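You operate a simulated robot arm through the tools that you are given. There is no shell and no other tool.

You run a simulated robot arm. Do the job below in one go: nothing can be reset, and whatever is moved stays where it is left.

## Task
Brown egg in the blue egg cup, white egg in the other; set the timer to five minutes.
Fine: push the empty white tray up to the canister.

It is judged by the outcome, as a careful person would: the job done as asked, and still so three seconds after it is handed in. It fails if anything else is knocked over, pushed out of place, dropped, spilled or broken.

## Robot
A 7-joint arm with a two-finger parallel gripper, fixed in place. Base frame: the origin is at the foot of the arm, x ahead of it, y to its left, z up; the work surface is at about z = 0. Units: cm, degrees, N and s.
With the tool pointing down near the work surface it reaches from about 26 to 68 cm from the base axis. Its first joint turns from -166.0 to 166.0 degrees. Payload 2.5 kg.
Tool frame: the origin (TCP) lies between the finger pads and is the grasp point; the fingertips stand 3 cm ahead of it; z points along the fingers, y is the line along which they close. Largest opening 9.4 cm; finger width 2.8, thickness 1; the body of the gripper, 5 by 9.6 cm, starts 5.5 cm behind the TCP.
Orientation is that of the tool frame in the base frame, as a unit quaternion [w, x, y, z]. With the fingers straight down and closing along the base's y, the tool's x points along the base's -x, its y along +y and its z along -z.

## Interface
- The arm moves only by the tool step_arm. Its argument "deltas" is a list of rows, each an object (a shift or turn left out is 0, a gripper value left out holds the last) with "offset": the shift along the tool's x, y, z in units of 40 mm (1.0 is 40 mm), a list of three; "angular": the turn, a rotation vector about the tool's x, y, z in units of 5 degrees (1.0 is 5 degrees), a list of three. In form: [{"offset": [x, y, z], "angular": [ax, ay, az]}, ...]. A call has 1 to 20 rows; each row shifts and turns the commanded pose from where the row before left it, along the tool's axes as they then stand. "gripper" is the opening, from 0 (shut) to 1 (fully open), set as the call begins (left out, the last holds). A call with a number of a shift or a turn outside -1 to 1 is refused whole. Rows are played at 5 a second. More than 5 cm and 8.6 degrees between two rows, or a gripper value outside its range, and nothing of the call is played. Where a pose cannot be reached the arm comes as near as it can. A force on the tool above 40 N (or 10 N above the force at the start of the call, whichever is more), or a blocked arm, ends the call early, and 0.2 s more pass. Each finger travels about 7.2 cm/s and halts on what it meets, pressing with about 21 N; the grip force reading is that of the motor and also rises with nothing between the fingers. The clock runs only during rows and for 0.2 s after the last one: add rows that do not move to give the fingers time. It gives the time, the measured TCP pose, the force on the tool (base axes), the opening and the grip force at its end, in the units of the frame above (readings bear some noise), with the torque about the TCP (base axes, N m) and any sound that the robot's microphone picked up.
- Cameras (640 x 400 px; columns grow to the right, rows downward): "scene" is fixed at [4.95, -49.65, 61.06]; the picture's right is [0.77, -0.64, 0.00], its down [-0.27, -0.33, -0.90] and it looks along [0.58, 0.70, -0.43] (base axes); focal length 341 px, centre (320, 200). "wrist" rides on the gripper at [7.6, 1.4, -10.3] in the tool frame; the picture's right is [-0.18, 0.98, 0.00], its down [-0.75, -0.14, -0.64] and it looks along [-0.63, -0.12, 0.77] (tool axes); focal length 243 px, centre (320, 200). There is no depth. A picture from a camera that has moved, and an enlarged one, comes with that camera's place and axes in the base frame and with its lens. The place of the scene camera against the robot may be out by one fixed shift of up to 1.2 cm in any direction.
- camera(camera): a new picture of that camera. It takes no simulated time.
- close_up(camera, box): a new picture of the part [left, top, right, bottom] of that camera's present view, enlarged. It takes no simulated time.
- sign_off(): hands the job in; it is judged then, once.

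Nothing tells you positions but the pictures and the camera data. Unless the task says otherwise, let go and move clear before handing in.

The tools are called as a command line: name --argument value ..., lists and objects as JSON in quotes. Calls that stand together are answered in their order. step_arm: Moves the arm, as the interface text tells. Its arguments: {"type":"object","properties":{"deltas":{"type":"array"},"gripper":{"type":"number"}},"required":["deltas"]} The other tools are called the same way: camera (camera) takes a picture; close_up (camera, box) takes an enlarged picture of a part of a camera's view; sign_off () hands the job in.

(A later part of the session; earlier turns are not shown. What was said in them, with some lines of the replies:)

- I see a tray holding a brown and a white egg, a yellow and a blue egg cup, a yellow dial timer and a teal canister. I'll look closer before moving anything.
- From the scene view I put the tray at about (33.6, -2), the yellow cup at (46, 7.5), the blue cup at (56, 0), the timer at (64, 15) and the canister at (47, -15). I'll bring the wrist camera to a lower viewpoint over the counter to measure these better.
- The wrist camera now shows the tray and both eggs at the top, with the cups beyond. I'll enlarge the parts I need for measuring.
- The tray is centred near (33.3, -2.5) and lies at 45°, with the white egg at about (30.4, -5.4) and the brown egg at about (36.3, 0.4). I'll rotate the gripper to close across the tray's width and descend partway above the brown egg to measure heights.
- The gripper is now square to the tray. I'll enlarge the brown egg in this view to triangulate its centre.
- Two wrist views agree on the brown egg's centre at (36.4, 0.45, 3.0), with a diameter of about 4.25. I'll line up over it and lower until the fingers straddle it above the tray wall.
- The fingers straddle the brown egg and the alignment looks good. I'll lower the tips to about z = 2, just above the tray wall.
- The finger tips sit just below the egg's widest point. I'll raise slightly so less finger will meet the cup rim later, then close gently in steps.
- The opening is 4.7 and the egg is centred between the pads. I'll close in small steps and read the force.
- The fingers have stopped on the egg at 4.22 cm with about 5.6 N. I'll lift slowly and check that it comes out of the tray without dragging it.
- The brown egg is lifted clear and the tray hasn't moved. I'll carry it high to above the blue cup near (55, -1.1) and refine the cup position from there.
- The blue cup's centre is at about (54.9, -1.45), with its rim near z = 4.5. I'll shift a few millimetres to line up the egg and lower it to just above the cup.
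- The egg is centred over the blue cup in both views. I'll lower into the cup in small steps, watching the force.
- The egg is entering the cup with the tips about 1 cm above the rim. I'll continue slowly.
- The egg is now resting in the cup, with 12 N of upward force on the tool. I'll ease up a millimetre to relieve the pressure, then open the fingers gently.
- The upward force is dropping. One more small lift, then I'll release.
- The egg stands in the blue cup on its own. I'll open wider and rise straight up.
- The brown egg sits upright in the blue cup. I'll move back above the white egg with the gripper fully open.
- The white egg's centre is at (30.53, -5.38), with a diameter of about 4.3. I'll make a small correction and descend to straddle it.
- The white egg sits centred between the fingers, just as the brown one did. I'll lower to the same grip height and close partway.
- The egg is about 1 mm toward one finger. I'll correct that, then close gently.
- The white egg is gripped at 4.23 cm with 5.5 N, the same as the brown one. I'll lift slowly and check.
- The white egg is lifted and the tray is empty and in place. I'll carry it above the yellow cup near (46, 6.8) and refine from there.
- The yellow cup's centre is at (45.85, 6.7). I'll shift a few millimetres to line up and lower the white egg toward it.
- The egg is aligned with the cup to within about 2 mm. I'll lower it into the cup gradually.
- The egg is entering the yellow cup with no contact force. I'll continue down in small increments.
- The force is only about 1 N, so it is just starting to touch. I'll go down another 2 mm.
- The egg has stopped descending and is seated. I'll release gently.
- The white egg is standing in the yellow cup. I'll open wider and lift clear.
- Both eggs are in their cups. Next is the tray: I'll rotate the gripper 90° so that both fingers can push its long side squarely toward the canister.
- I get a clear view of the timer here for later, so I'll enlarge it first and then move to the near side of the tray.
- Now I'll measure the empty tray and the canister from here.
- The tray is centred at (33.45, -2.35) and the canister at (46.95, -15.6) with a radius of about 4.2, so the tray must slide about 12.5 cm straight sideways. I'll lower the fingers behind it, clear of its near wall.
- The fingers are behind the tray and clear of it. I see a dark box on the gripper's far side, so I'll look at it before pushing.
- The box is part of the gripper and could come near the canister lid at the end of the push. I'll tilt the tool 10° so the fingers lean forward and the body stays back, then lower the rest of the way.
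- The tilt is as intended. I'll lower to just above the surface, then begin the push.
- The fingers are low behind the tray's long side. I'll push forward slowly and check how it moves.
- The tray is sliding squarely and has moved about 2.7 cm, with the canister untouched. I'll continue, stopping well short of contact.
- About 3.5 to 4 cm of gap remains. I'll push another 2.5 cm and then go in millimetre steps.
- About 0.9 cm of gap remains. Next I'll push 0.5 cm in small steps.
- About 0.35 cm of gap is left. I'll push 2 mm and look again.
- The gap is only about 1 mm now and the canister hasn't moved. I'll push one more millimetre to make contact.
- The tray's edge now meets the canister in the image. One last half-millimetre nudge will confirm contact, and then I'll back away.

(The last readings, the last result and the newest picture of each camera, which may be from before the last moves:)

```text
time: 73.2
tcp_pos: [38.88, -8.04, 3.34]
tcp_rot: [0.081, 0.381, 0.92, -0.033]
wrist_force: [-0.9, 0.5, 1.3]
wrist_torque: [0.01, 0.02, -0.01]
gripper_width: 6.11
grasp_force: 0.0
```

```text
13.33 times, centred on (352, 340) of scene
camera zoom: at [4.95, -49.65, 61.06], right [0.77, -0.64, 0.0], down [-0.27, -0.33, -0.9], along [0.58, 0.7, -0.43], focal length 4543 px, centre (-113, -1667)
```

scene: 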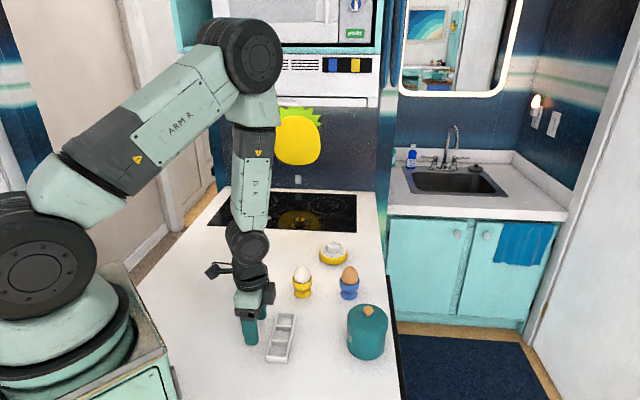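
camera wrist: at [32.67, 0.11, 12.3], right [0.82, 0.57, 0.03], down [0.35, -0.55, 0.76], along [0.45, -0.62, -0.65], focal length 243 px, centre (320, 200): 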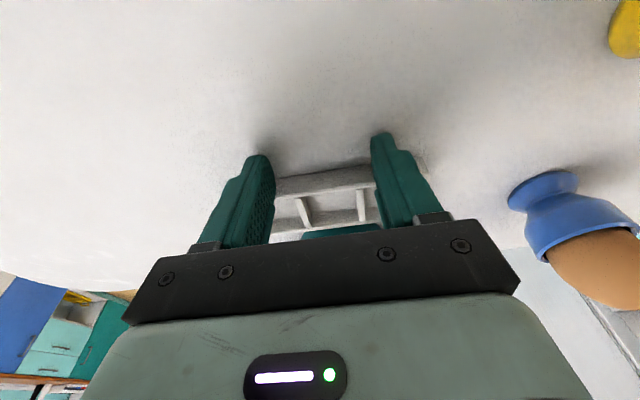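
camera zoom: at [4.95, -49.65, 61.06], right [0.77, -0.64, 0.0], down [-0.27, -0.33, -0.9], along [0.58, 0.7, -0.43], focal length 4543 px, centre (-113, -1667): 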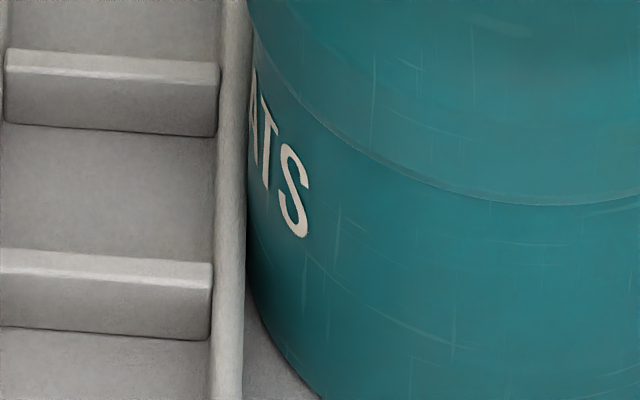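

The tray now touches the canister, which hasn't moved. I'll back straight off, then rise and level the tool.

step_arm --deltas '[{"offset": [0.06, 0, -0.0106]}, {"offset": [0.123, 0, -0.0217]}, {"offset": [0.2, 0, -0.05]}, {"offset": [0.2, 0, -0.1]}, {"offset": [0.1, 0, -0.3]}, {"offset": [0, 0, -0.4]}, {"offset": [0, 0, -0.4]}, {"offset": [0, 0, -0.4], "angular": [0, 1, 0]}, {"offset": [0, 0, -0.4], "angular": [0, 1, 0]}, {"offset": [0, 0, -0.4]}, {"offset": [0, 0, -0.4]}, {"offset": [0, 0, 0]}, {"offset": [0, 0, 0]}]'

camera --camera "scene"

close_up --camera "scene" --box '[260, 230, 400, 370]'

camera --camera "wrist"

```text
time: 76.0
tcp_pos: [36.09, -5.17, 14.39]
tcp_rot: [0.0, 0.382, 0.924, 0.0]
wrist_force: [0.0, 1.5, -0.3]
wrist_torque: [-0.01, 0.02, 0.02]
gripper_width: 6.12
grasp_force: 0.0
```

```text
taken
```

scene: 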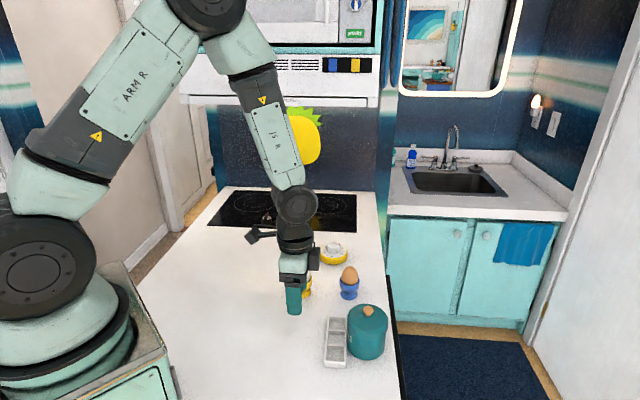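

```text
2.86 times, centred on (330, 300) of scene
camera zoom: at [4.95, -49.65, 61.06], right [0.77, -0.64, 0.0], down [-0.27, -0.33, -0.9], along [0.58, 0.7, -0.43], focal length 974 px, centre (291, -86)
```

zoom: 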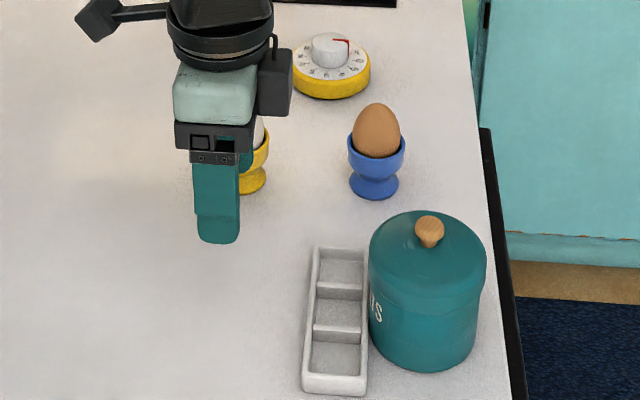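

```text
taken
camera wrist: at [31.61, 1.18, 24.68], right [0.82, 0.57, 0.0], down [0.43, -0.63, 0.64], along [0.36, -0.53, -0.77], focal length 243 px, centre (320, 200)
```

wrist: 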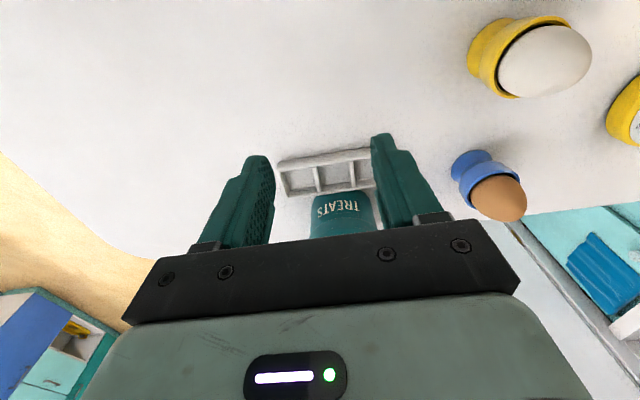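

The tray is against the canister and everything else is undisturbed. I put the timer at about (62.9, 13.8), so I'll rise, fly over to it, and look at the dial from closer up.

step_arm --deltas '[{"offset": [0, 0, -0.4]}, {"offset": [0, 0, -0.4]}, {"offset": [0, 0, -0.3]}, {"offset": [-0.081, 0.476, 0]}, {"offset": [-0.081, 0.476, 0]}, {"offset": [-0.081, 0.476, 0]}, {"offset": [-0.081, 0.476, 0]}, {"offset": [-0.081, 0.476, 0]}, {"offset": [-0.081, 0.476, 0]}, {"offset": [-0.081, 0.476, 0]}, {"offset": [-0.081, 0.476, 0]}, {"offset": [-0.081, 0.476, 0]}, {"offset": [-0.081, 0.476, 0]}, {"offset": [-0.081, 0.476, 0]}, {"offset": [-0.081, 0.476, 0]}, {"offset": [-0.081, 0.476, 0]}, {"offset": [-0.081, 0.476, 0]}, {"offset": [-0.081, 0.476, 0]}, {"offset": [-0.081, 0.476, 0]}, {"offset": [-0.081, 0.476, 0]}]'

step_arm --deltas '[{"angular": [0, 0, -1]}, {"angular": [0, 0, -1]}, {"angular": [0, 0, -1]}, {"angular": [0, 0, -1]}, {"angular": [0, 0, -1]}, {"angular": [0, 0, -1]}, {"angular": [0, 0, -1]}, {"angular": [0, 0, -1]}, {"angular": [0, 0, -1]}, {"offset": [0, 0, 0]}, {"offset": [0, 0, 0]}]'

camera --camera "wrist"

camera --camera "scene"

```text
time: 80.2
tcp_pos: [62.83, 13.79, 18.61]
tcp_rot: [0.0, 0.383, 0.924, 0.0]
wrist_force: [0.3, -0.3, 0.0]
wrist_torque: [-0.01, 0.03, 0.0]
gripper_width: 6.12
grasp_force: 0.0
```

```text
time: 82.6
tcp_pos: [62.83, 13.9, 18.7]
tcp_rot: [0.0, -0.001, 1.0, 0.0]
wrist_force: [0.7, 0.0, 0.0]
wrist_torque: [-0.03, 0.03, -0.02]
gripper_width: 6.12
grasp_force: 0.1
```

```text
taken
camera wrist: at [55.07, 15.25, 29.13], right [0.18, 0.98, 0.0], down [0.75, -0.14, 0.64], along [0.63, -0.12, -0.77], focal length 243 px, centre (320, 200)
```

wrist: 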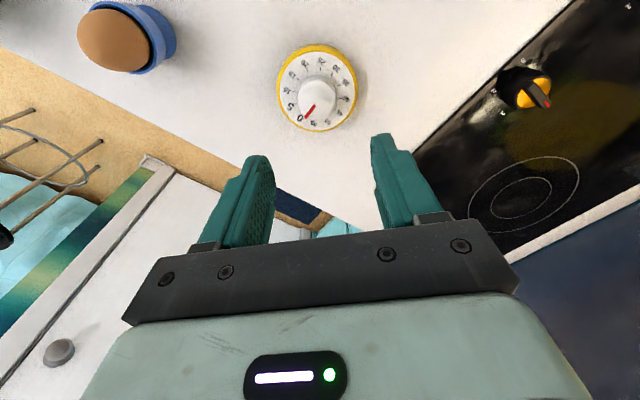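

```text
taken
```

scene: 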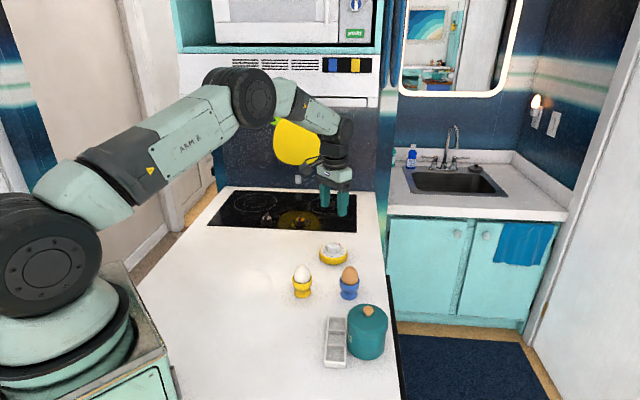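

close_up --camera "wrist" --box '[267, 35, 367, 140]'

```text
3.81 times, centred on (317, 88) of wrist
camera zoom: at [55.07, 15.25, 29.13], right [0.18, 0.98, 0.0], down [0.75, -0.14, 0.64], along [0.63, -0.12, -0.77], focal length 924 px, centre (331, 629)
```

zoom: 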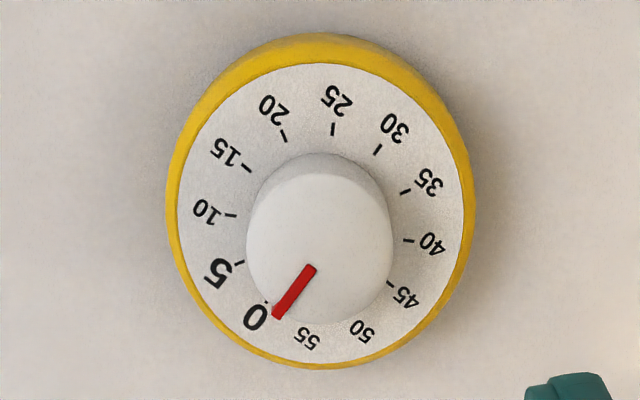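

From the close dial view, the knob axis is at (62.75, 13.57) and its top at z ≈ 4.5. The pointer stands about at 0 and the 5 mark lies roughly 33° clockwise of it. I'll centre over the knob and lower partway.

step_arm --deltas '[{"offset": [-0.0125, -0.068, 0.1]}, {"offset": [0, 0, 0.3]}, {"offset": [0, 0, 0.3]}, {"offset": [0, 0, 0.3]}, {"offset": [0, 0, 0.3]}, {"offset": [0, 0, 0.3]}, {"offset": [0, 0, 0.3]}, {"offset": [0, 0, 0.3]}, {"offset": [0, 0, 0.3]}, {"offset": [0, 0, 0]}, {"offset": [0, 0, 0]}]'

camera --camera "wrist"

close_up --camera "scene" --box '[290, 210, 370, 280]'

```text
time: 85.0
tcp_pos: [62.94, 13.64, 8.67]
tcp_rot: [0.0, 0.0, 1.0, 0.0]
wrist_force: [-0.3, -0.3, 0.2]
wrist_torque: [-0.04, 0.0, 0.03]
gripper_width: 6.1
grasp_force: 0.2
```

```text
taken
camera wrist: at [55.17, 14.97, 19.15], right [0.18, 0.98, 0.0], down [0.75, -0.14, 0.64], along [0.63, -0.12, -0.77], focal length 243 px, centre (320, 200)
```

wrist: 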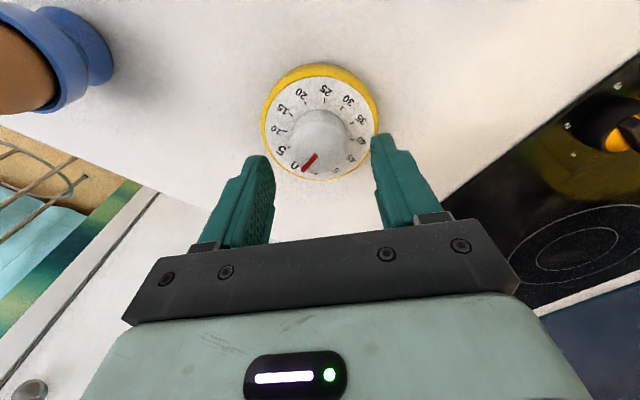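

```text
5.71 times, centred on (330, 245) of scene
camera zoom: at [4.95, -49.65, 61.06], right [0.77, -0.64, 0.0], down [-0.27, -0.33, -0.9], along [0.58, 0.7, -0.43], focal length 1947 px, centre (263, -57)
```

zoom: 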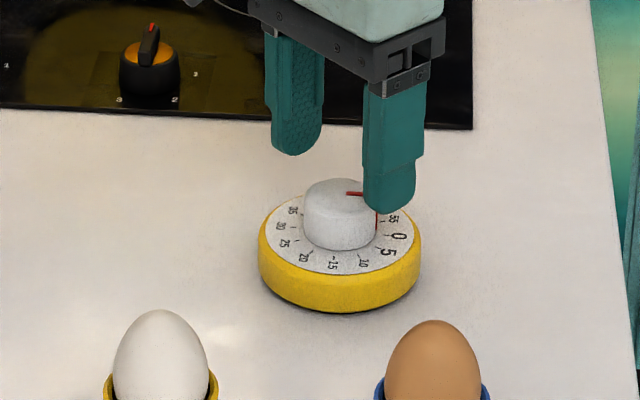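

The knob is centred between the fingers. I'll lower until the tips are just above the dial face, then take a look before gripping.

step_arm --deltas '[{"offset": [0, 0, 0.2]}, {"offset": [0, 0, 0.2]}, {"offset": [0, 0, 0.2]}, {"offset": [0, 0, 0.12]}, {"offset": [0, 0, 0]}, {"offset": [0, 0, 0]}]'

camera --camera "wrist"

close_up --camera "scene" --box '[290, 210, 370, 280]'

```text
time: 86.4
tcp_pos: [62.75, 13.51, 6.02]
tcp_rot: [0.0, 0.0, 1.0, 0.001]
wrist_force: [0.5, 0.0, -0.5]
wrist_torque: [-0.01, 0.01, -0.03]
gripper_width: 6.1
grasp_force: 0.0
```

```text
taken
camera wrist: at [55.14, 14.96, 16.3], right [0.18, 0.98, 0.0], down [0.75, -0.14, 0.64], along [0.63, -0.12, -0.77], focal length 243 px, centre (320, 200)
```

wrist: 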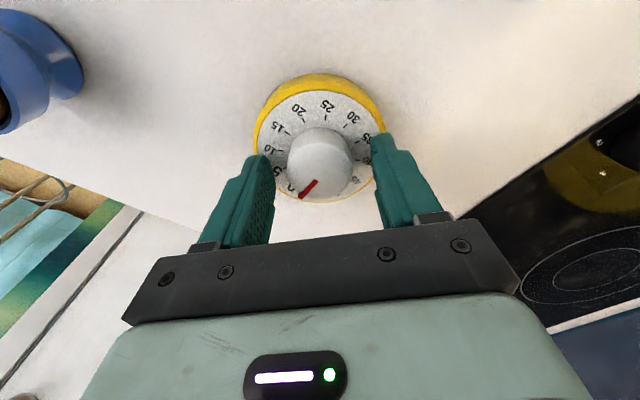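

```text
5.71 times, centred on (330, 245) of scene
camera zoom: at [4.95, -49.65, 61.06], right [0.77, -0.64, 0.0], down [-0.27, -0.33, -0.9], along [0.58, 0.7, -0.43], focal length 1947 px, centre (263, -57)
```

zoom: 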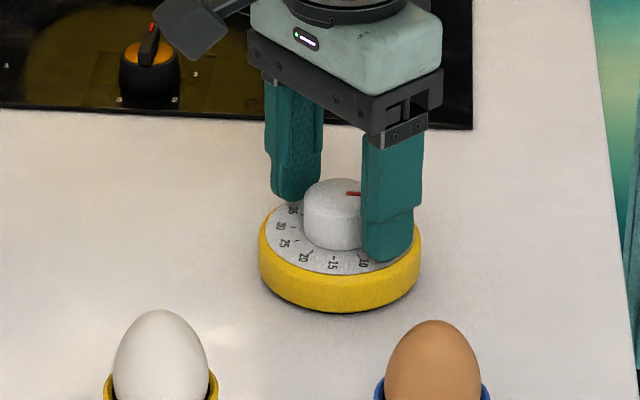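

The fingers straddle the knob with tips just above the dial. I'll close gradually.

step_arm --deltas '[{"offset": [0, 0, 0.03]}, {"offset": [0, 0, 0]}, {"offset": [0, 0, 0]}, {"offset": [0, 0, 0]}]' --gripper 0.435

camera --camera "wrist"

close_up --camera "scene" --box '[290, 210, 370, 280]'

```text
time: 87.4
tcp_pos: [62.97, 13.32, 5.72]
tcp_rot: [0.0, 0.001, 1.0, 0.0]
wrist_force: [0.2, -0.9, -0.3]
wrist_torque: [0.0, -0.01, 0.0]
gripper_width: 4.09
grasp_force: 0.1
```

```text
taken
camera wrist: at [55.16, 14.91, 16.16], right [0.18, 0.98, 0.0], down [0.75, -0.14, 0.64], along [0.63, -0.12, -0.77], focal length 243 px, centre (320, 200)
```

wrist: 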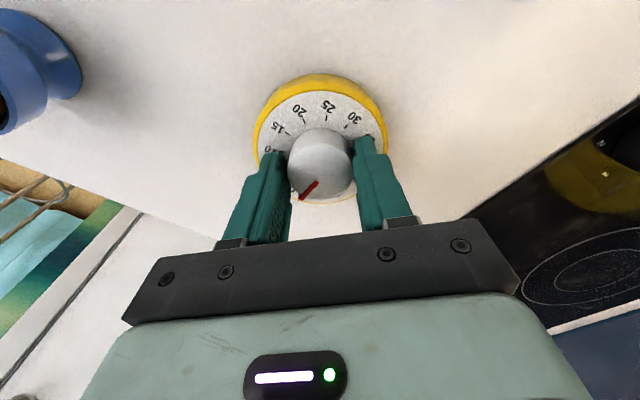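

```text
5.71 times, centred on (330, 245) of scene
camera zoom: at [4.95, -49.65, 61.06], right [0.77, -0.64, 0.0], down [-0.27, -0.33, -0.9], along [0.58, 0.7, -0.43], focal length 1947 px, centre (263, -57)
```

zoom: 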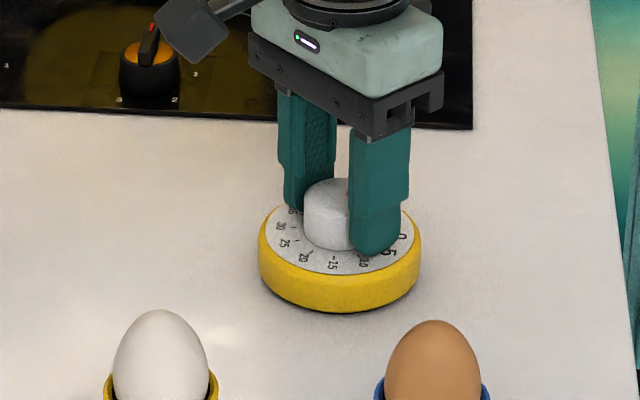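

Well centred. I'll close the rest of the way onto the knob.

step_arm --deltas '[{"offset": [0, 0, 0]}, {"offset": [0, 0, 0]}, {"offset": [0, 0, 0]}]' --gripper 0.405

step_arm --deltas '[{"offset": [0, 0, 0]}, {"offset": [0, 0, 0]}, {"offset": [0, 0, 0]}]' --gripper 0.385

close_up --camera "wrist" --box '[240, 60, 400, 210]'

```text
time: 88.2
tcp_pos: [62.8, 13.56, 5.8]
tcp_rot: [0.0, -0.001, 1.0, 0.0]
wrist_force: [0.6, 1.2, 0.1]
wrist_torque: [-0.01, 0.03, 0.01]
gripper_width: 3.84
grasp_force: 0.3
```

```text
time: 89.0
tcp_pos: [62.9, 13.6, 5.77]
tcp_rot: [0.0, -0.002, 1.0, 0.0]
wrist_force: [-0.3, 1.6, 0.8]
wrist_torque: [0.07, -0.01, 0.0]
gripper_width: 3.74
grasp_force: 12.1
```

```text
2.67 times, centred on (320, 135) of wrist
camera zoom: at [55.15, 14.93, 16.16], right [0.18, 0.98, 0.0], down [0.75, -0.14, 0.64], along [0.63, -0.12, -0.77], focal length 647 px, centre (320, 373)
```

zoom: 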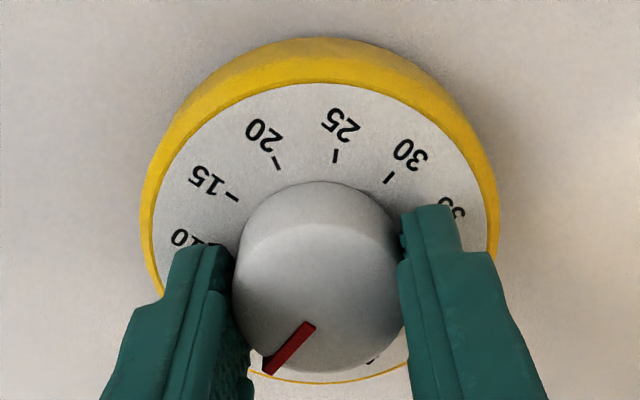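

I have the knob with 12 N. I'll turn 10° clockwise as a test and check that the body stays put.

step_arm --deltas '[{"angular": [0, 0, 0.5]}, {"angular": [0, 0, 0.5]}, {"angular": [0, 0, 0.5]}, {"angular": [0, 0, 0.5]}, {"offset": [0, 0, 0]}]'

camera --camera "wrist"

close_up --camera "wrist" --box '[240, 60, 400, 210]'

close_up --camera "scene" --box '[290, 210, 370, 280]'

```text
time: 90.2
tcp_pos: [62.87, 13.59, 5.82]
tcp_rot: [0.0, 0.087, 0.996, 0.0]
wrist_force: [-0.3, 0.6, 0.0]
wrist_torque: [0.04, -0.05, 0.03]
gripper_width: 3.73
grasp_force: 12.1
```

```text
taken
camera wrist: at [55.49, 16.25, 16.15], right [0.35, 0.94, 0.0], down [0.72, -0.27, 0.64], along [0.6, -0.23, -0.77], focal length 243 px, centre (320, 200)
```

wrist: 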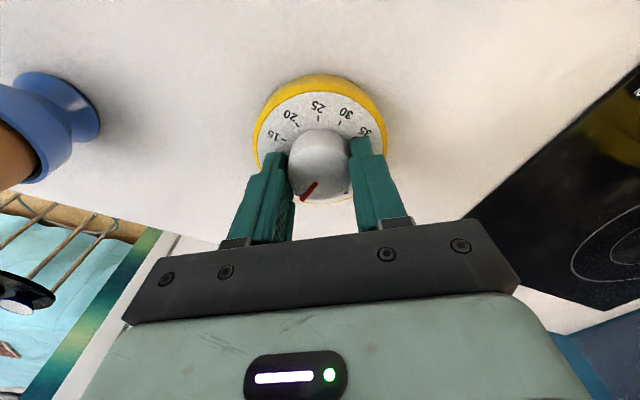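

```text
2.67 times, centred on (320, 135) of wrist
camera zoom: at [55.49, 16.25, 16.15], right [0.35, 0.94, 0.0], down [0.72, -0.27, 0.64], along [0.6, -0.23, -0.77], focal length 647 px, centre (320, 373)
```

zoom: 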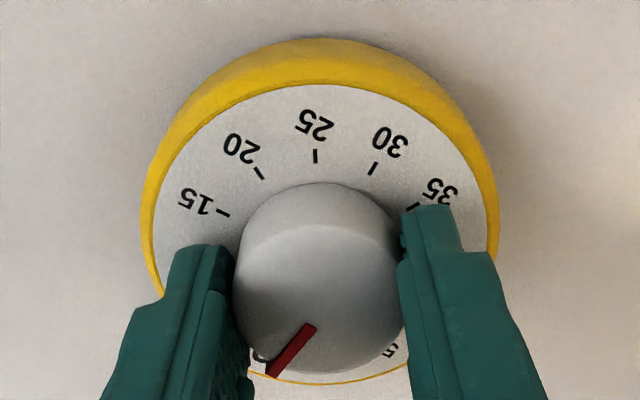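

```text
5.71 times, centred on (330, 245) of scene
camera zoom: at [4.95, -49.65, 61.06], right [0.77, -0.64, 0.0], down [-0.27, -0.33, -0.9], along [0.58, 0.7, -0.43], focal length 1947 px, centre (263, -57)
```

zoom: 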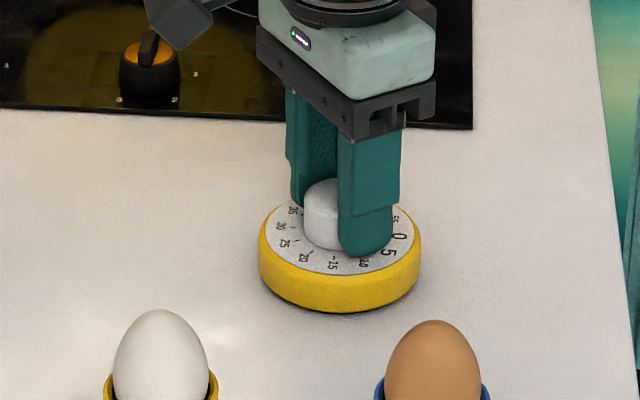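

The knob turns with the gripper while the body stays still. I'll turn about 22° more, then check the pointer against the 5 mark.

step_arm --deltas '[{"angular": [0, 0, 0.5]}, {"angular": [0, 0, 0.5]}, {"angular": [0, 0, 0.5]}, {"angular": [0, 0, 0.5]}, {"angular": [0, 0, 0.5]}, {"angular": [0, 0, 0.5]}, {"angular": [0, 0, 0.5]}, {"angular": [0, 0, 0.5]}, {"angular": [0, 0, 0.4]}, {"offset": [0, 0, 0]}, {"offset": [0, 0, 0]}]'

camera --camera "wrist"

close_up --camera "wrist" --box '[240, 60, 400, 210]'

close_up --camera "scene" --box '[290, 210, 370, 280]'

```text
time: 92.6
tcp_pos: [62.79, 13.55, 5.76]
tcp_rot: [0.0, 0.276, 0.961, 0.0]
wrist_force: [-0.3, 1.4, -0.9]
wrist_torque: [0.04, 0.0, 0.0]
gripper_width: 3.72
grasp_force: 12.0
```

```text
taken
camera wrist: at [57.07, 18.79, 16.19], right [0.68, 0.74, 0.0], down [0.56, -0.52, 0.64], along [0.47, -0.43, -0.77], focal length 243 px, centre (320, 200)
```

wrist: 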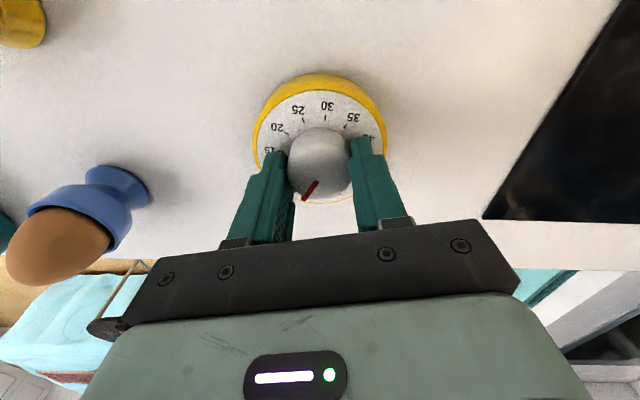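

```text
2.67 times, centred on (320, 135) of wrist
camera zoom: at [57.07, 18.79, 16.19], right [0.68, 0.74, 0.0], down [0.56, -0.52, 0.64], along [0.47, -0.43, -0.77], focal length 647 px, centre (320, 373)
```

zoom: 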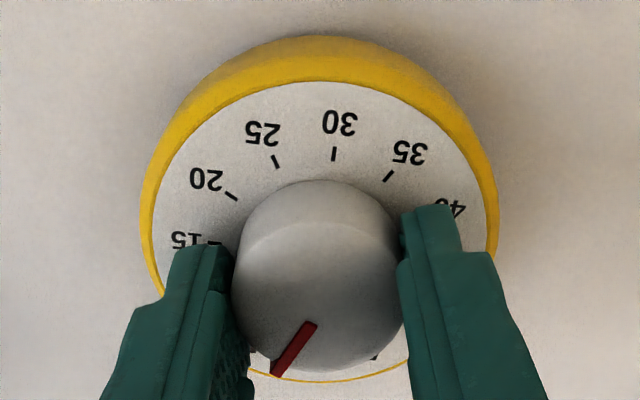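

```text
5.71 times, centred on (330, 245) of scene
camera zoom: at [4.95, -49.65, 61.06], right [0.77, -0.64, 0.0], down [-0.27, -0.33, -0.9], along [0.58, 0.7, -0.43], focal length 1947 px, centre (263, -57)
```

zoom: 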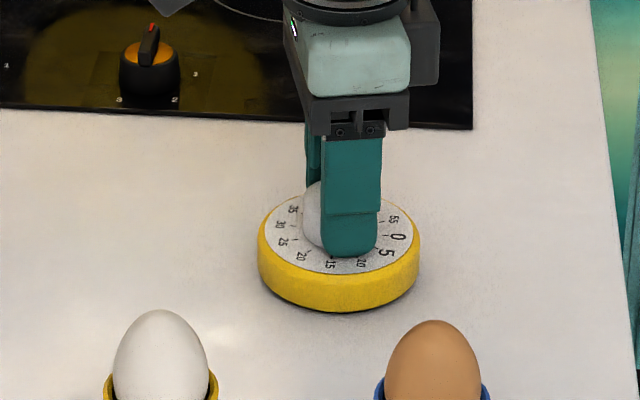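

The pointer lags the gripper slightly, so I'll release, rise and measure the actual setting from above.

step_arm --deltas '[{"offset": [0, 0, 0]}, {"offset": [0, 0, 0]}, {"offset": [0, 0, -0.2]}, {"offset": [0, 0, -0.3]}, {"offset": [0, 0, -0.4]}, {"offset": [0, 0, -0.4]}, {"offset": [0, 0, -0.4]}, {"offset": [0, 0, -0.4]}, {"offset": [0, 0, -0.4]}, {"offset": [0, 0, 0]}, {"offset": [0, 0, 0]}]' --gripper 0.6

camera --camera "wrist"

close_up --camera "wrist" --box '[267, 40, 367, 145]'

close_up --camera "scene" --box '[310, 235, 360, 270]'

```text
time: 95.0
tcp_pos: [62.79, 13.53, 15.61]
tcp_rot: [0.0, 0.275, 0.961, 0.001]
wrist_force: [0.7, 0.5, 0.0]
wrist_torque: [-0.01, -0.05, 0.01]
gripper_width: 5.66
grasp_force: 0.0
```

```text
taken
camera wrist: at [57.03, 18.77, 26.04], right [0.68, 0.74, 0.0], down [0.56, -0.52, 0.64], along [0.47, -0.43, -0.77], focal length 243 px, centre (320, 200)
```

wrist: 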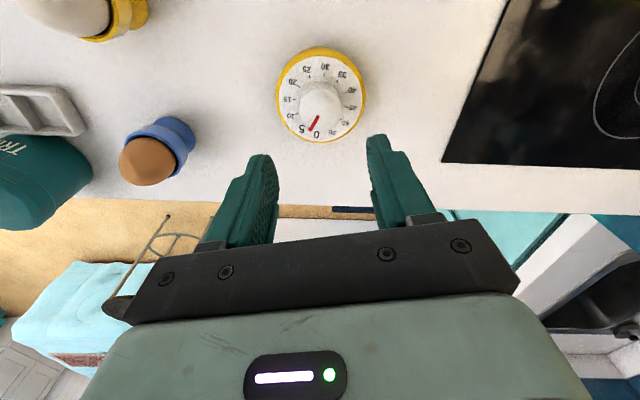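

```text
3.81 times, centred on (317, 92) of wrist
camera zoom: at [57.03, 18.77, 26.04], right [0.68, 0.74, 0.0], down [0.56, -0.52, 0.64], along [0.47, -0.43, -0.77], focal length 924 px, centre (331, 610)
```

zoom: 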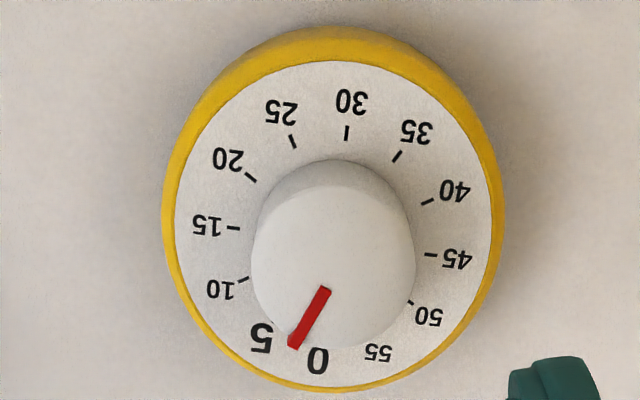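

```text
11.43 times, centred on (335, 252) of scene
camera zoom: at [4.95, -49.65, 61.06], right [0.77, -0.64, 0.0], down [-0.27, -0.33, -0.9], along [0.58, 0.7, -0.43], focal length 3894 px, centre (149, -400)
```

zoom: 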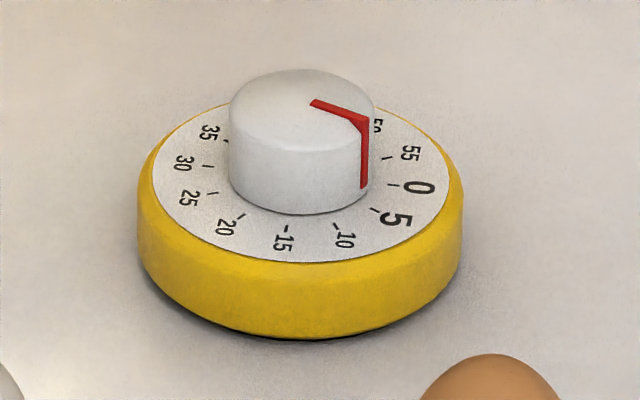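

The pointer reads about 3.6 minutes, so it needs about 8° more clockwise, and the body hasn't moved. I'll return to the same pose and grip a little firmer to limit slip.

step_arm --deltas '[{"offset": [0, 0, 0.4]}, {"offset": [0, 0, 0.4]}, {"offset": [0, 0, 0.4]}, {"offset": [0, 0, 0.4]}, {"offset": [0, 0, 0.3]}, {"offset": [0, 0, 0.3]}, {"offset": [0, 0, 0.2]}, {"offset": [0, 0, 0.1]}, {"offset": [0, 0, 0]}, {"offset": [0, 0, 0]}]'

step_arm --deltas '[{"offset": [0, 0, 0]}, {"offset": [0, 0, 0]}, {"offset": [0, 0, 0]}]' --gripper 0.41

step_arm --deltas '[{"offset": [0, 0, 0]}, {"offset": [0, 0, 0]}, {"offset": [0, 0, 0]}]' --gripper 0.36

close_up --camera "wrist" --box '[240, 60, 400, 210]'

```text
time: 97.2
tcp_pos: [62.82, 13.65, 5.74]
tcp_rot: [0.0, 0.276, 0.961, 0.0]
wrist_force: [-0.5, 1.0, 0.7]
wrist_torque: [0.0, -0.03, -0.02]
gripper_width: 5.63
grasp_force: 0.1
```

```text
time: 98.0
tcp_pos: [62.81, 13.5, 5.78]
tcp_rot: [0.0, 0.274, 0.962, -0.001]
wrist_force: [0.3, 0.6, -0.8]
wrist_torque: [0.0, -0.01, 0.01]
gripper_width: 3.89
grasp_force: 0.1
```

```text
time: 98.8
tcp_pos: [62.75, 13.54, 5.65]
tcp_rot: [0.001, 0.275, 0.961, 0.0]
wrist_force: [0.7, 3.2, -1.1]
wrist_torque: [0.07, -0.1, -0.03]
gripper_width: 3.66
grasp_force: 20.8
```

```text
2.67 times, centred on (320, 135) of wrist
camera zoom: at [56.99, 18.79, 16.15], right [0.68, 0.74, 0.0], down [0.56, -0.52, 0.64], along [0.47, -0.43, -0.77], focal length 647 px, centre (320, 373)
```

zoom: 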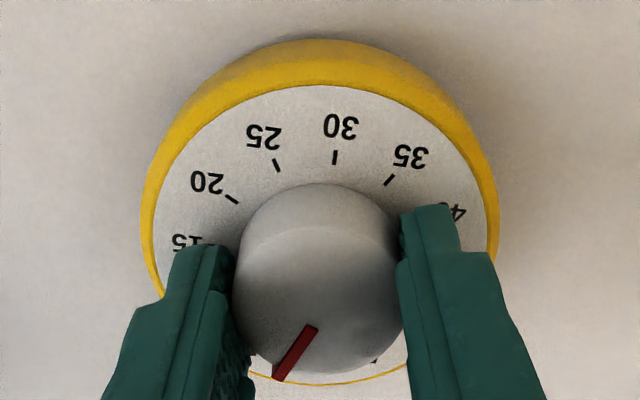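

Gripped at about 21 N. I'll turn 9° clockwise.

step_arm --deltas '[{"angular": [0, 0, 0.3]}, {"angular": [0, 0, 0.3]}, {"angular": [0, 0, 0.3]}, {"angular": [0, 0, 0.3]}, {"angular": [0, 0, 0.3]}, {"angular": [0, 0, 0.3]}, {"offset": [0, 0, 0]}, {"offset": [0, 0, 0]}]'

close_up --camera "wrist" --box '[240, 60, 400, 210]'

step_arm --deltas '[{"offset": [0, 0, 0]}, {"offset": [0, 0, 0]}, {"offset": [0, 0, -0.2]}, {"offset": [0, 0, -0.3]}, {"offset": [0, 0, -0.4]}, {"offset": [0, 0, -0.4]}, {"offset": [0, 0, -0.4]}, {"offset": [0, 0, -0.4]}, {"offset": [0, 0, -0.4]}, {"offset": [0, 0, 0]}, {"offset": [0, 0, 0]}]' --gripper 0.6

close_up --camera "wrist" --box '[267, 40, 367, 145]'

close_up --camera "scene" --box '[310, 235, 360, 270]'

```text
time: 100.6
tcp_pos: [62.87, 13.44, 5.69]
tcp_rot: [0.0, 0.35, 0.937, 0.0]
wrist_force: [-0.2, -1.6, 0.4]
wrist_torque: [-0.08, -0.02, 0.01]
gripper_width: 3.69
grasp_force: 21.6
```

```text
2.67 times, centred on (320, 135) of wrist
camera zoom: at [57.9, 19.59, 16.15], right [0.78, 0.62, 0.0], down [0.48, -0.6, 0.64], along [0.4, -0.5, -0.77], focal length 647 px, centre (320, 373)
```

zoom: 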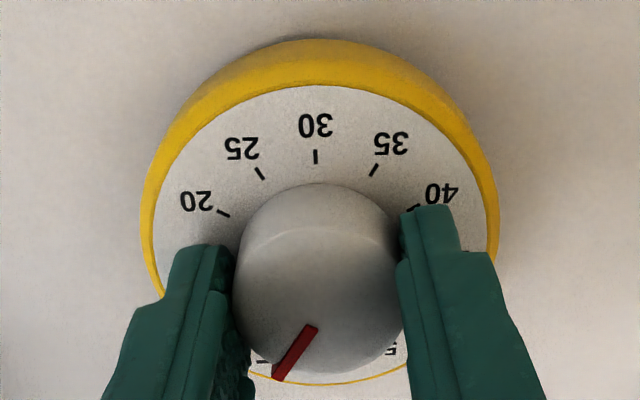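

```text
time: 103.0
tcp_pos: [62.84, 13.8, 15.71]
tcp_rot: [0.001, 0.351, 0.936, 0.0]
wrist_force: [-0.7, 0.0, 0.5]
wrist_torque: [0.0, 0.01, 0.0]
gripper_width: 5.66
grasp_force: 0.1
```

```text
3.81 times, centred on (317, 92) of wrist
camera zoom: at [57.88, 19.7, 26.13], right [0.78, 0.62, 0.0], down [0.48, -0.6, 0.64], along [0.4, -0.5, -0.77], focal length 924 px, centre (331, 610)
```

zoom: 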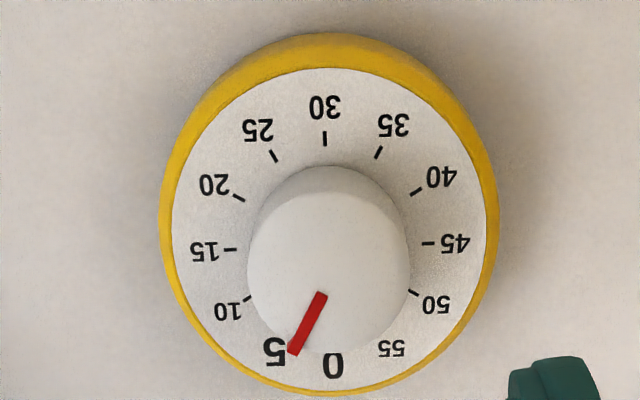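

```text
11.43 times, centred on (335, 252) of scene
camera zoom: at [4.95, -49.65, 61.06], right [0.77, -0.64, 0.0], down [-0.27, -0.33, -0.9], along [0.58, 0.7, -0.43], focal length 3894 px, centre (149, -400)
```

zoom: 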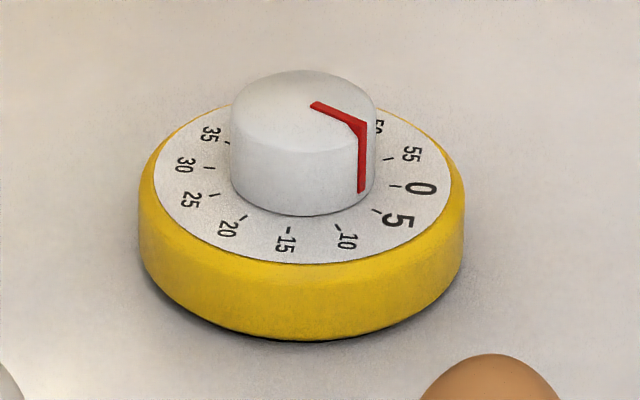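

The pointer is now very close to 5, but the knob's height gives some parallax. I'll rotate the camera around the knob until it lines up with the dial's 5–35 axis, because from there the pointer can be judged directly.

step_arm --deltas '[{"angular": [0, 0, 0.92]}, {"angular": [0, 0, 0.92]}, {"angular": [0, 0, 0.92]}, {"angular": [0, 0, 0.92]}, {"angular": [0, 0, 0.92]}, {"angular": [0, 0, 0.92]}, {"offset": [0, 0, 0]}, {"offset": [0, 0, 0]}]'

camera --camera "wrist"

close_up --camera "wrist" --box '[267, 40, 367, 145]'

```text
time: 104.8
tcp_pos: [62.81, 13.61, 15.63]
tcp_rot: [0.0, 0.563, 0.826, 0.0]
wrist_force: [0.0, 0.3, -0.3]
wrist_torque: [0.02, 0.0, -0.01]
gripper_width: 5.64
grasp_force: 0.1
```

```text
taken
camera wrist: at [61.25, 21.18, 26.05], right [0.98, 0.19, 0.0], down [0.14, -0.75, 0.64], along [0.12, -0.63, -0.77], focal length 243 px, centre (320, 200)
```

wrist: 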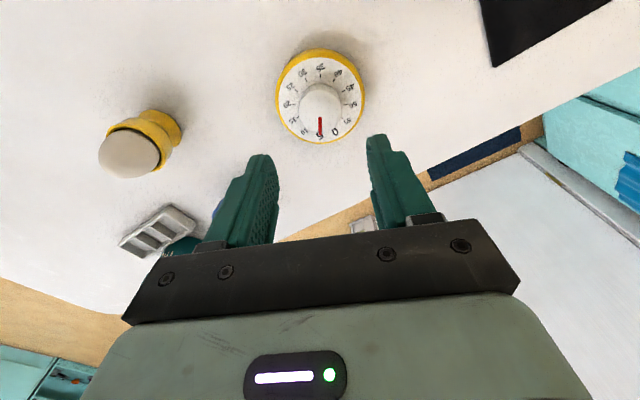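

```text
3.81 times, centred on (317, 92) of wrist
camera zoom: at [61.25, 21.18, 26.05], right [0.98, 0.19, 0.0], down [0.14, -0.75, 0.64], along [0.12, -0.63, -0.77], focal length 924 px, centre (331, 610)
```

zoom: 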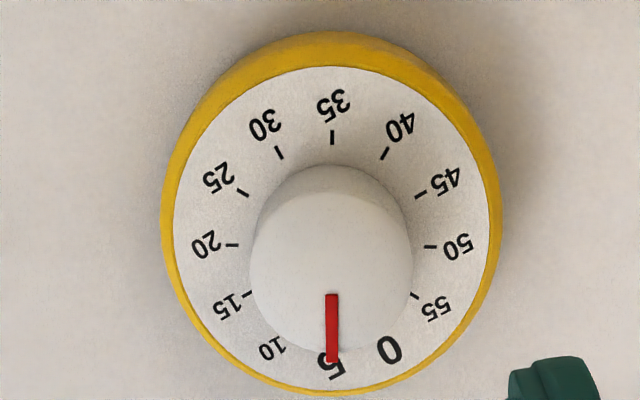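

From this angle the pointer, the 5 and the 35 mark all line up. I'll enlarge once more to confirm it precisely.

close_up --camera "wrist" --box '[300, 65, 340, 140]'

close_up --camera "wrist" --box '[300, 105, 345, 140]'

```text
5.33 times, centred on (320, 102) of wrist
camera zoom: at [61.25, 21.18, 26.05], right [0.98, 0.19, 0.0], down [0.14, -0.75, 0.64], along [0.12, -0.63, -0.77], focal length 1294 px, centre (320, 720)
```

zoom: 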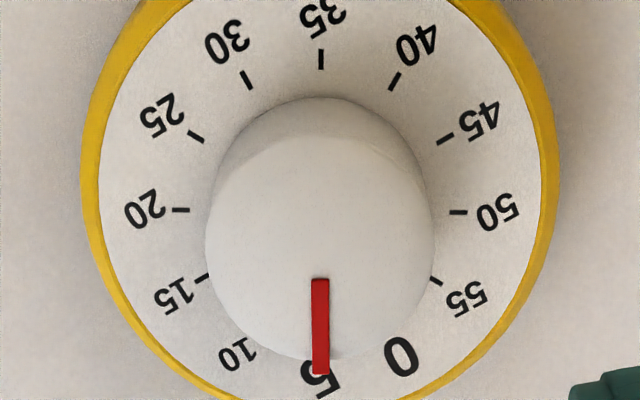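

```text
11.43 times, centred on (322, 122) of wrist
camera zoom: at [61.25, 21.18, 26.05], right [0.98, 0.19, 0.0], down [0.14, -0.75, 0.64], along [0.12, -0.63, -0.77], focal length 2773 px, centre (291, 1086)
```

zoom: 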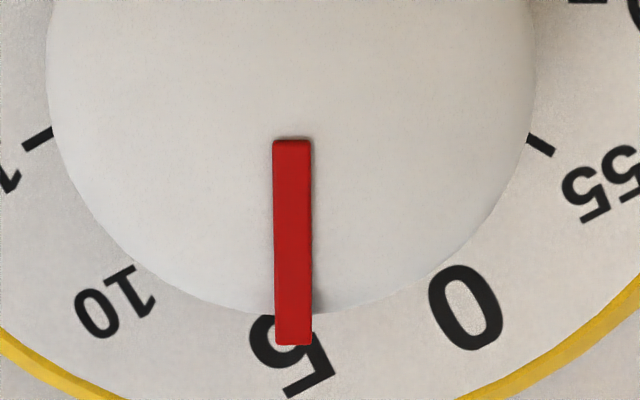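

The pointer agrees with the 5 mark to within about 1°, or 0.15 minute, and the body is where it was. I'll raise the arm clear and do a final check of everything.

step_arm --deltas '[{"offset": [0, 0, -0.4]}, {"offset": [0, 0, -0.4]}, {"offset": [0, 0, -0.4]}, {"offset": [0, 0, -0.4]}, {"offset": [0, 0, -0.4]}, {"offset": [0, 0, -0.4]}, {"offset": [0, 0, -0.4]}, {"offset": [0, 0, -0.4]}, {"offset": [0, 0, 0]}, {"offset": [0, 0, 0]}]'

camera --camera "scene"

close_up --camera "scene" --box '[270, 230, 400, 370]'

close_up --camera "scene" --box '[310, 235, 360, 270]'

camera --camera "wrist"

```text
time: 107.0
tcp_pos: [62.99, 13.56, 28.45]
tcp_rot: [0.0, 0.564, 0.826, 0.0]
wrist_force: [0.2, 0.1, 0.2]
wrist_torque: [0.04, -0.01, 0.02]
gripper_width: 5.63
grasp_force: 0.1
```

```text
taken
```

scene: 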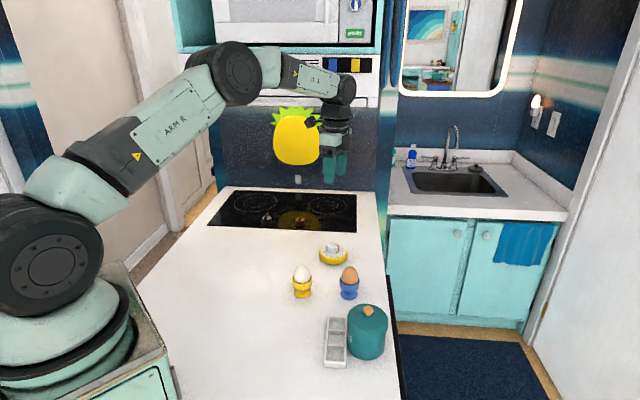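

```text
2.86 times, centred on (335, 300) of scene
camera zoom: at [4.95, -49.65, 61.06], right [0.77, -0.64, 0.0], down [-0.27, -0.33, -0.9], along [0.58, 0.7, -0.43], focal length 974 px, centre (277, -86)
```

zoom: 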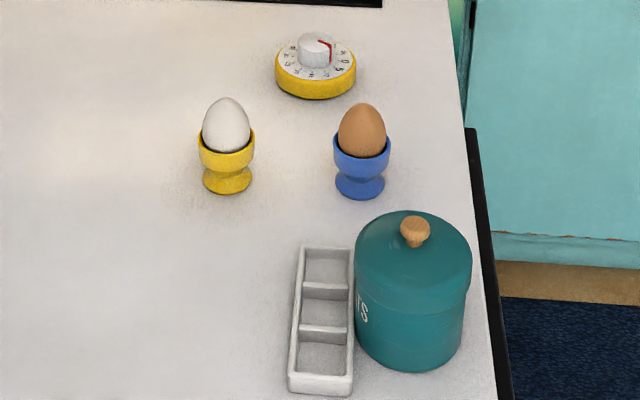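

```text
11.43 times, centred on (335, 252) of scene
camera zoom: at [4.95, -49.65, 61.06], right [0.77, -0.64, 0.0], down [-0.27, -0.33, -0.9], along [0.58, 0.7, -0.43], focal length 3894 px, centre (149, -400)
```

zoom: 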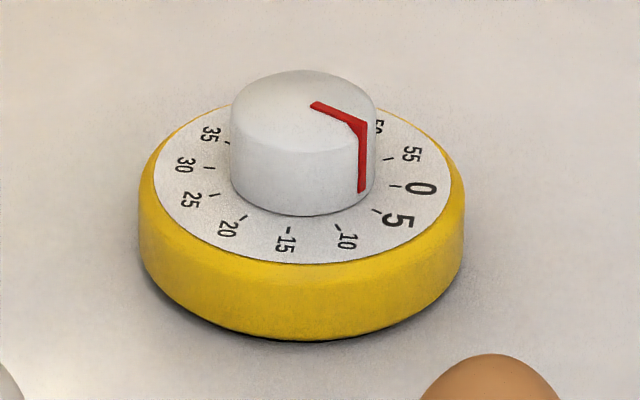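

```text
taken
camera wrist: at [61.4, 21.2, 38.89], right [0.98, 0.19, 0.0], down [0.14, -0.75, 0.64], along [0.12, -0.63, -0.77], focal length 243 px, centre (320, 200)
```

wrist: 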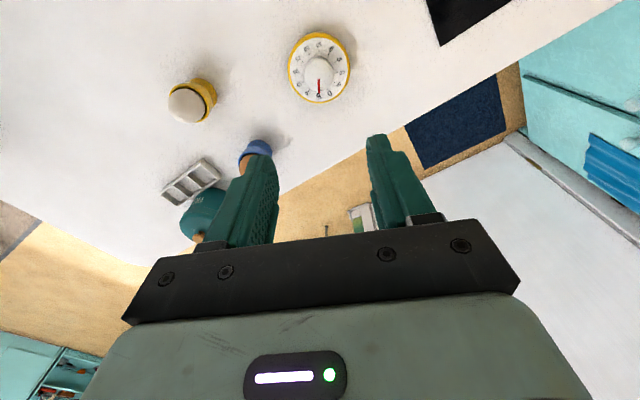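

The brown egg is in the blue cup, the white egg is in the yellow cup, and the timer's pointer is at 5. The empty tray is up against the canister, and nothing else has been disturbed. The arm is clear, so I'm handing it in.

sign_off

```text
The job is handed in.
```

The job is handed in, and the final pictures showed everything as you asked, with nothing knocked over or out of place:

- **Eggs:** the brown egg is upright in the blue cup and the white egg is upright in the yellow cup.
- **Timer:** it is set to five minutes. The pointer is within about 1° of the 5 mark, roughly 0.15 of a minute. The timer's body turned by about a degree while I set it.
- **Tray:** the empty white tray was pushed sideways until its long side touched the canister, which did not visibly move.

The gripper is open and the arm is raised clear of the counter.
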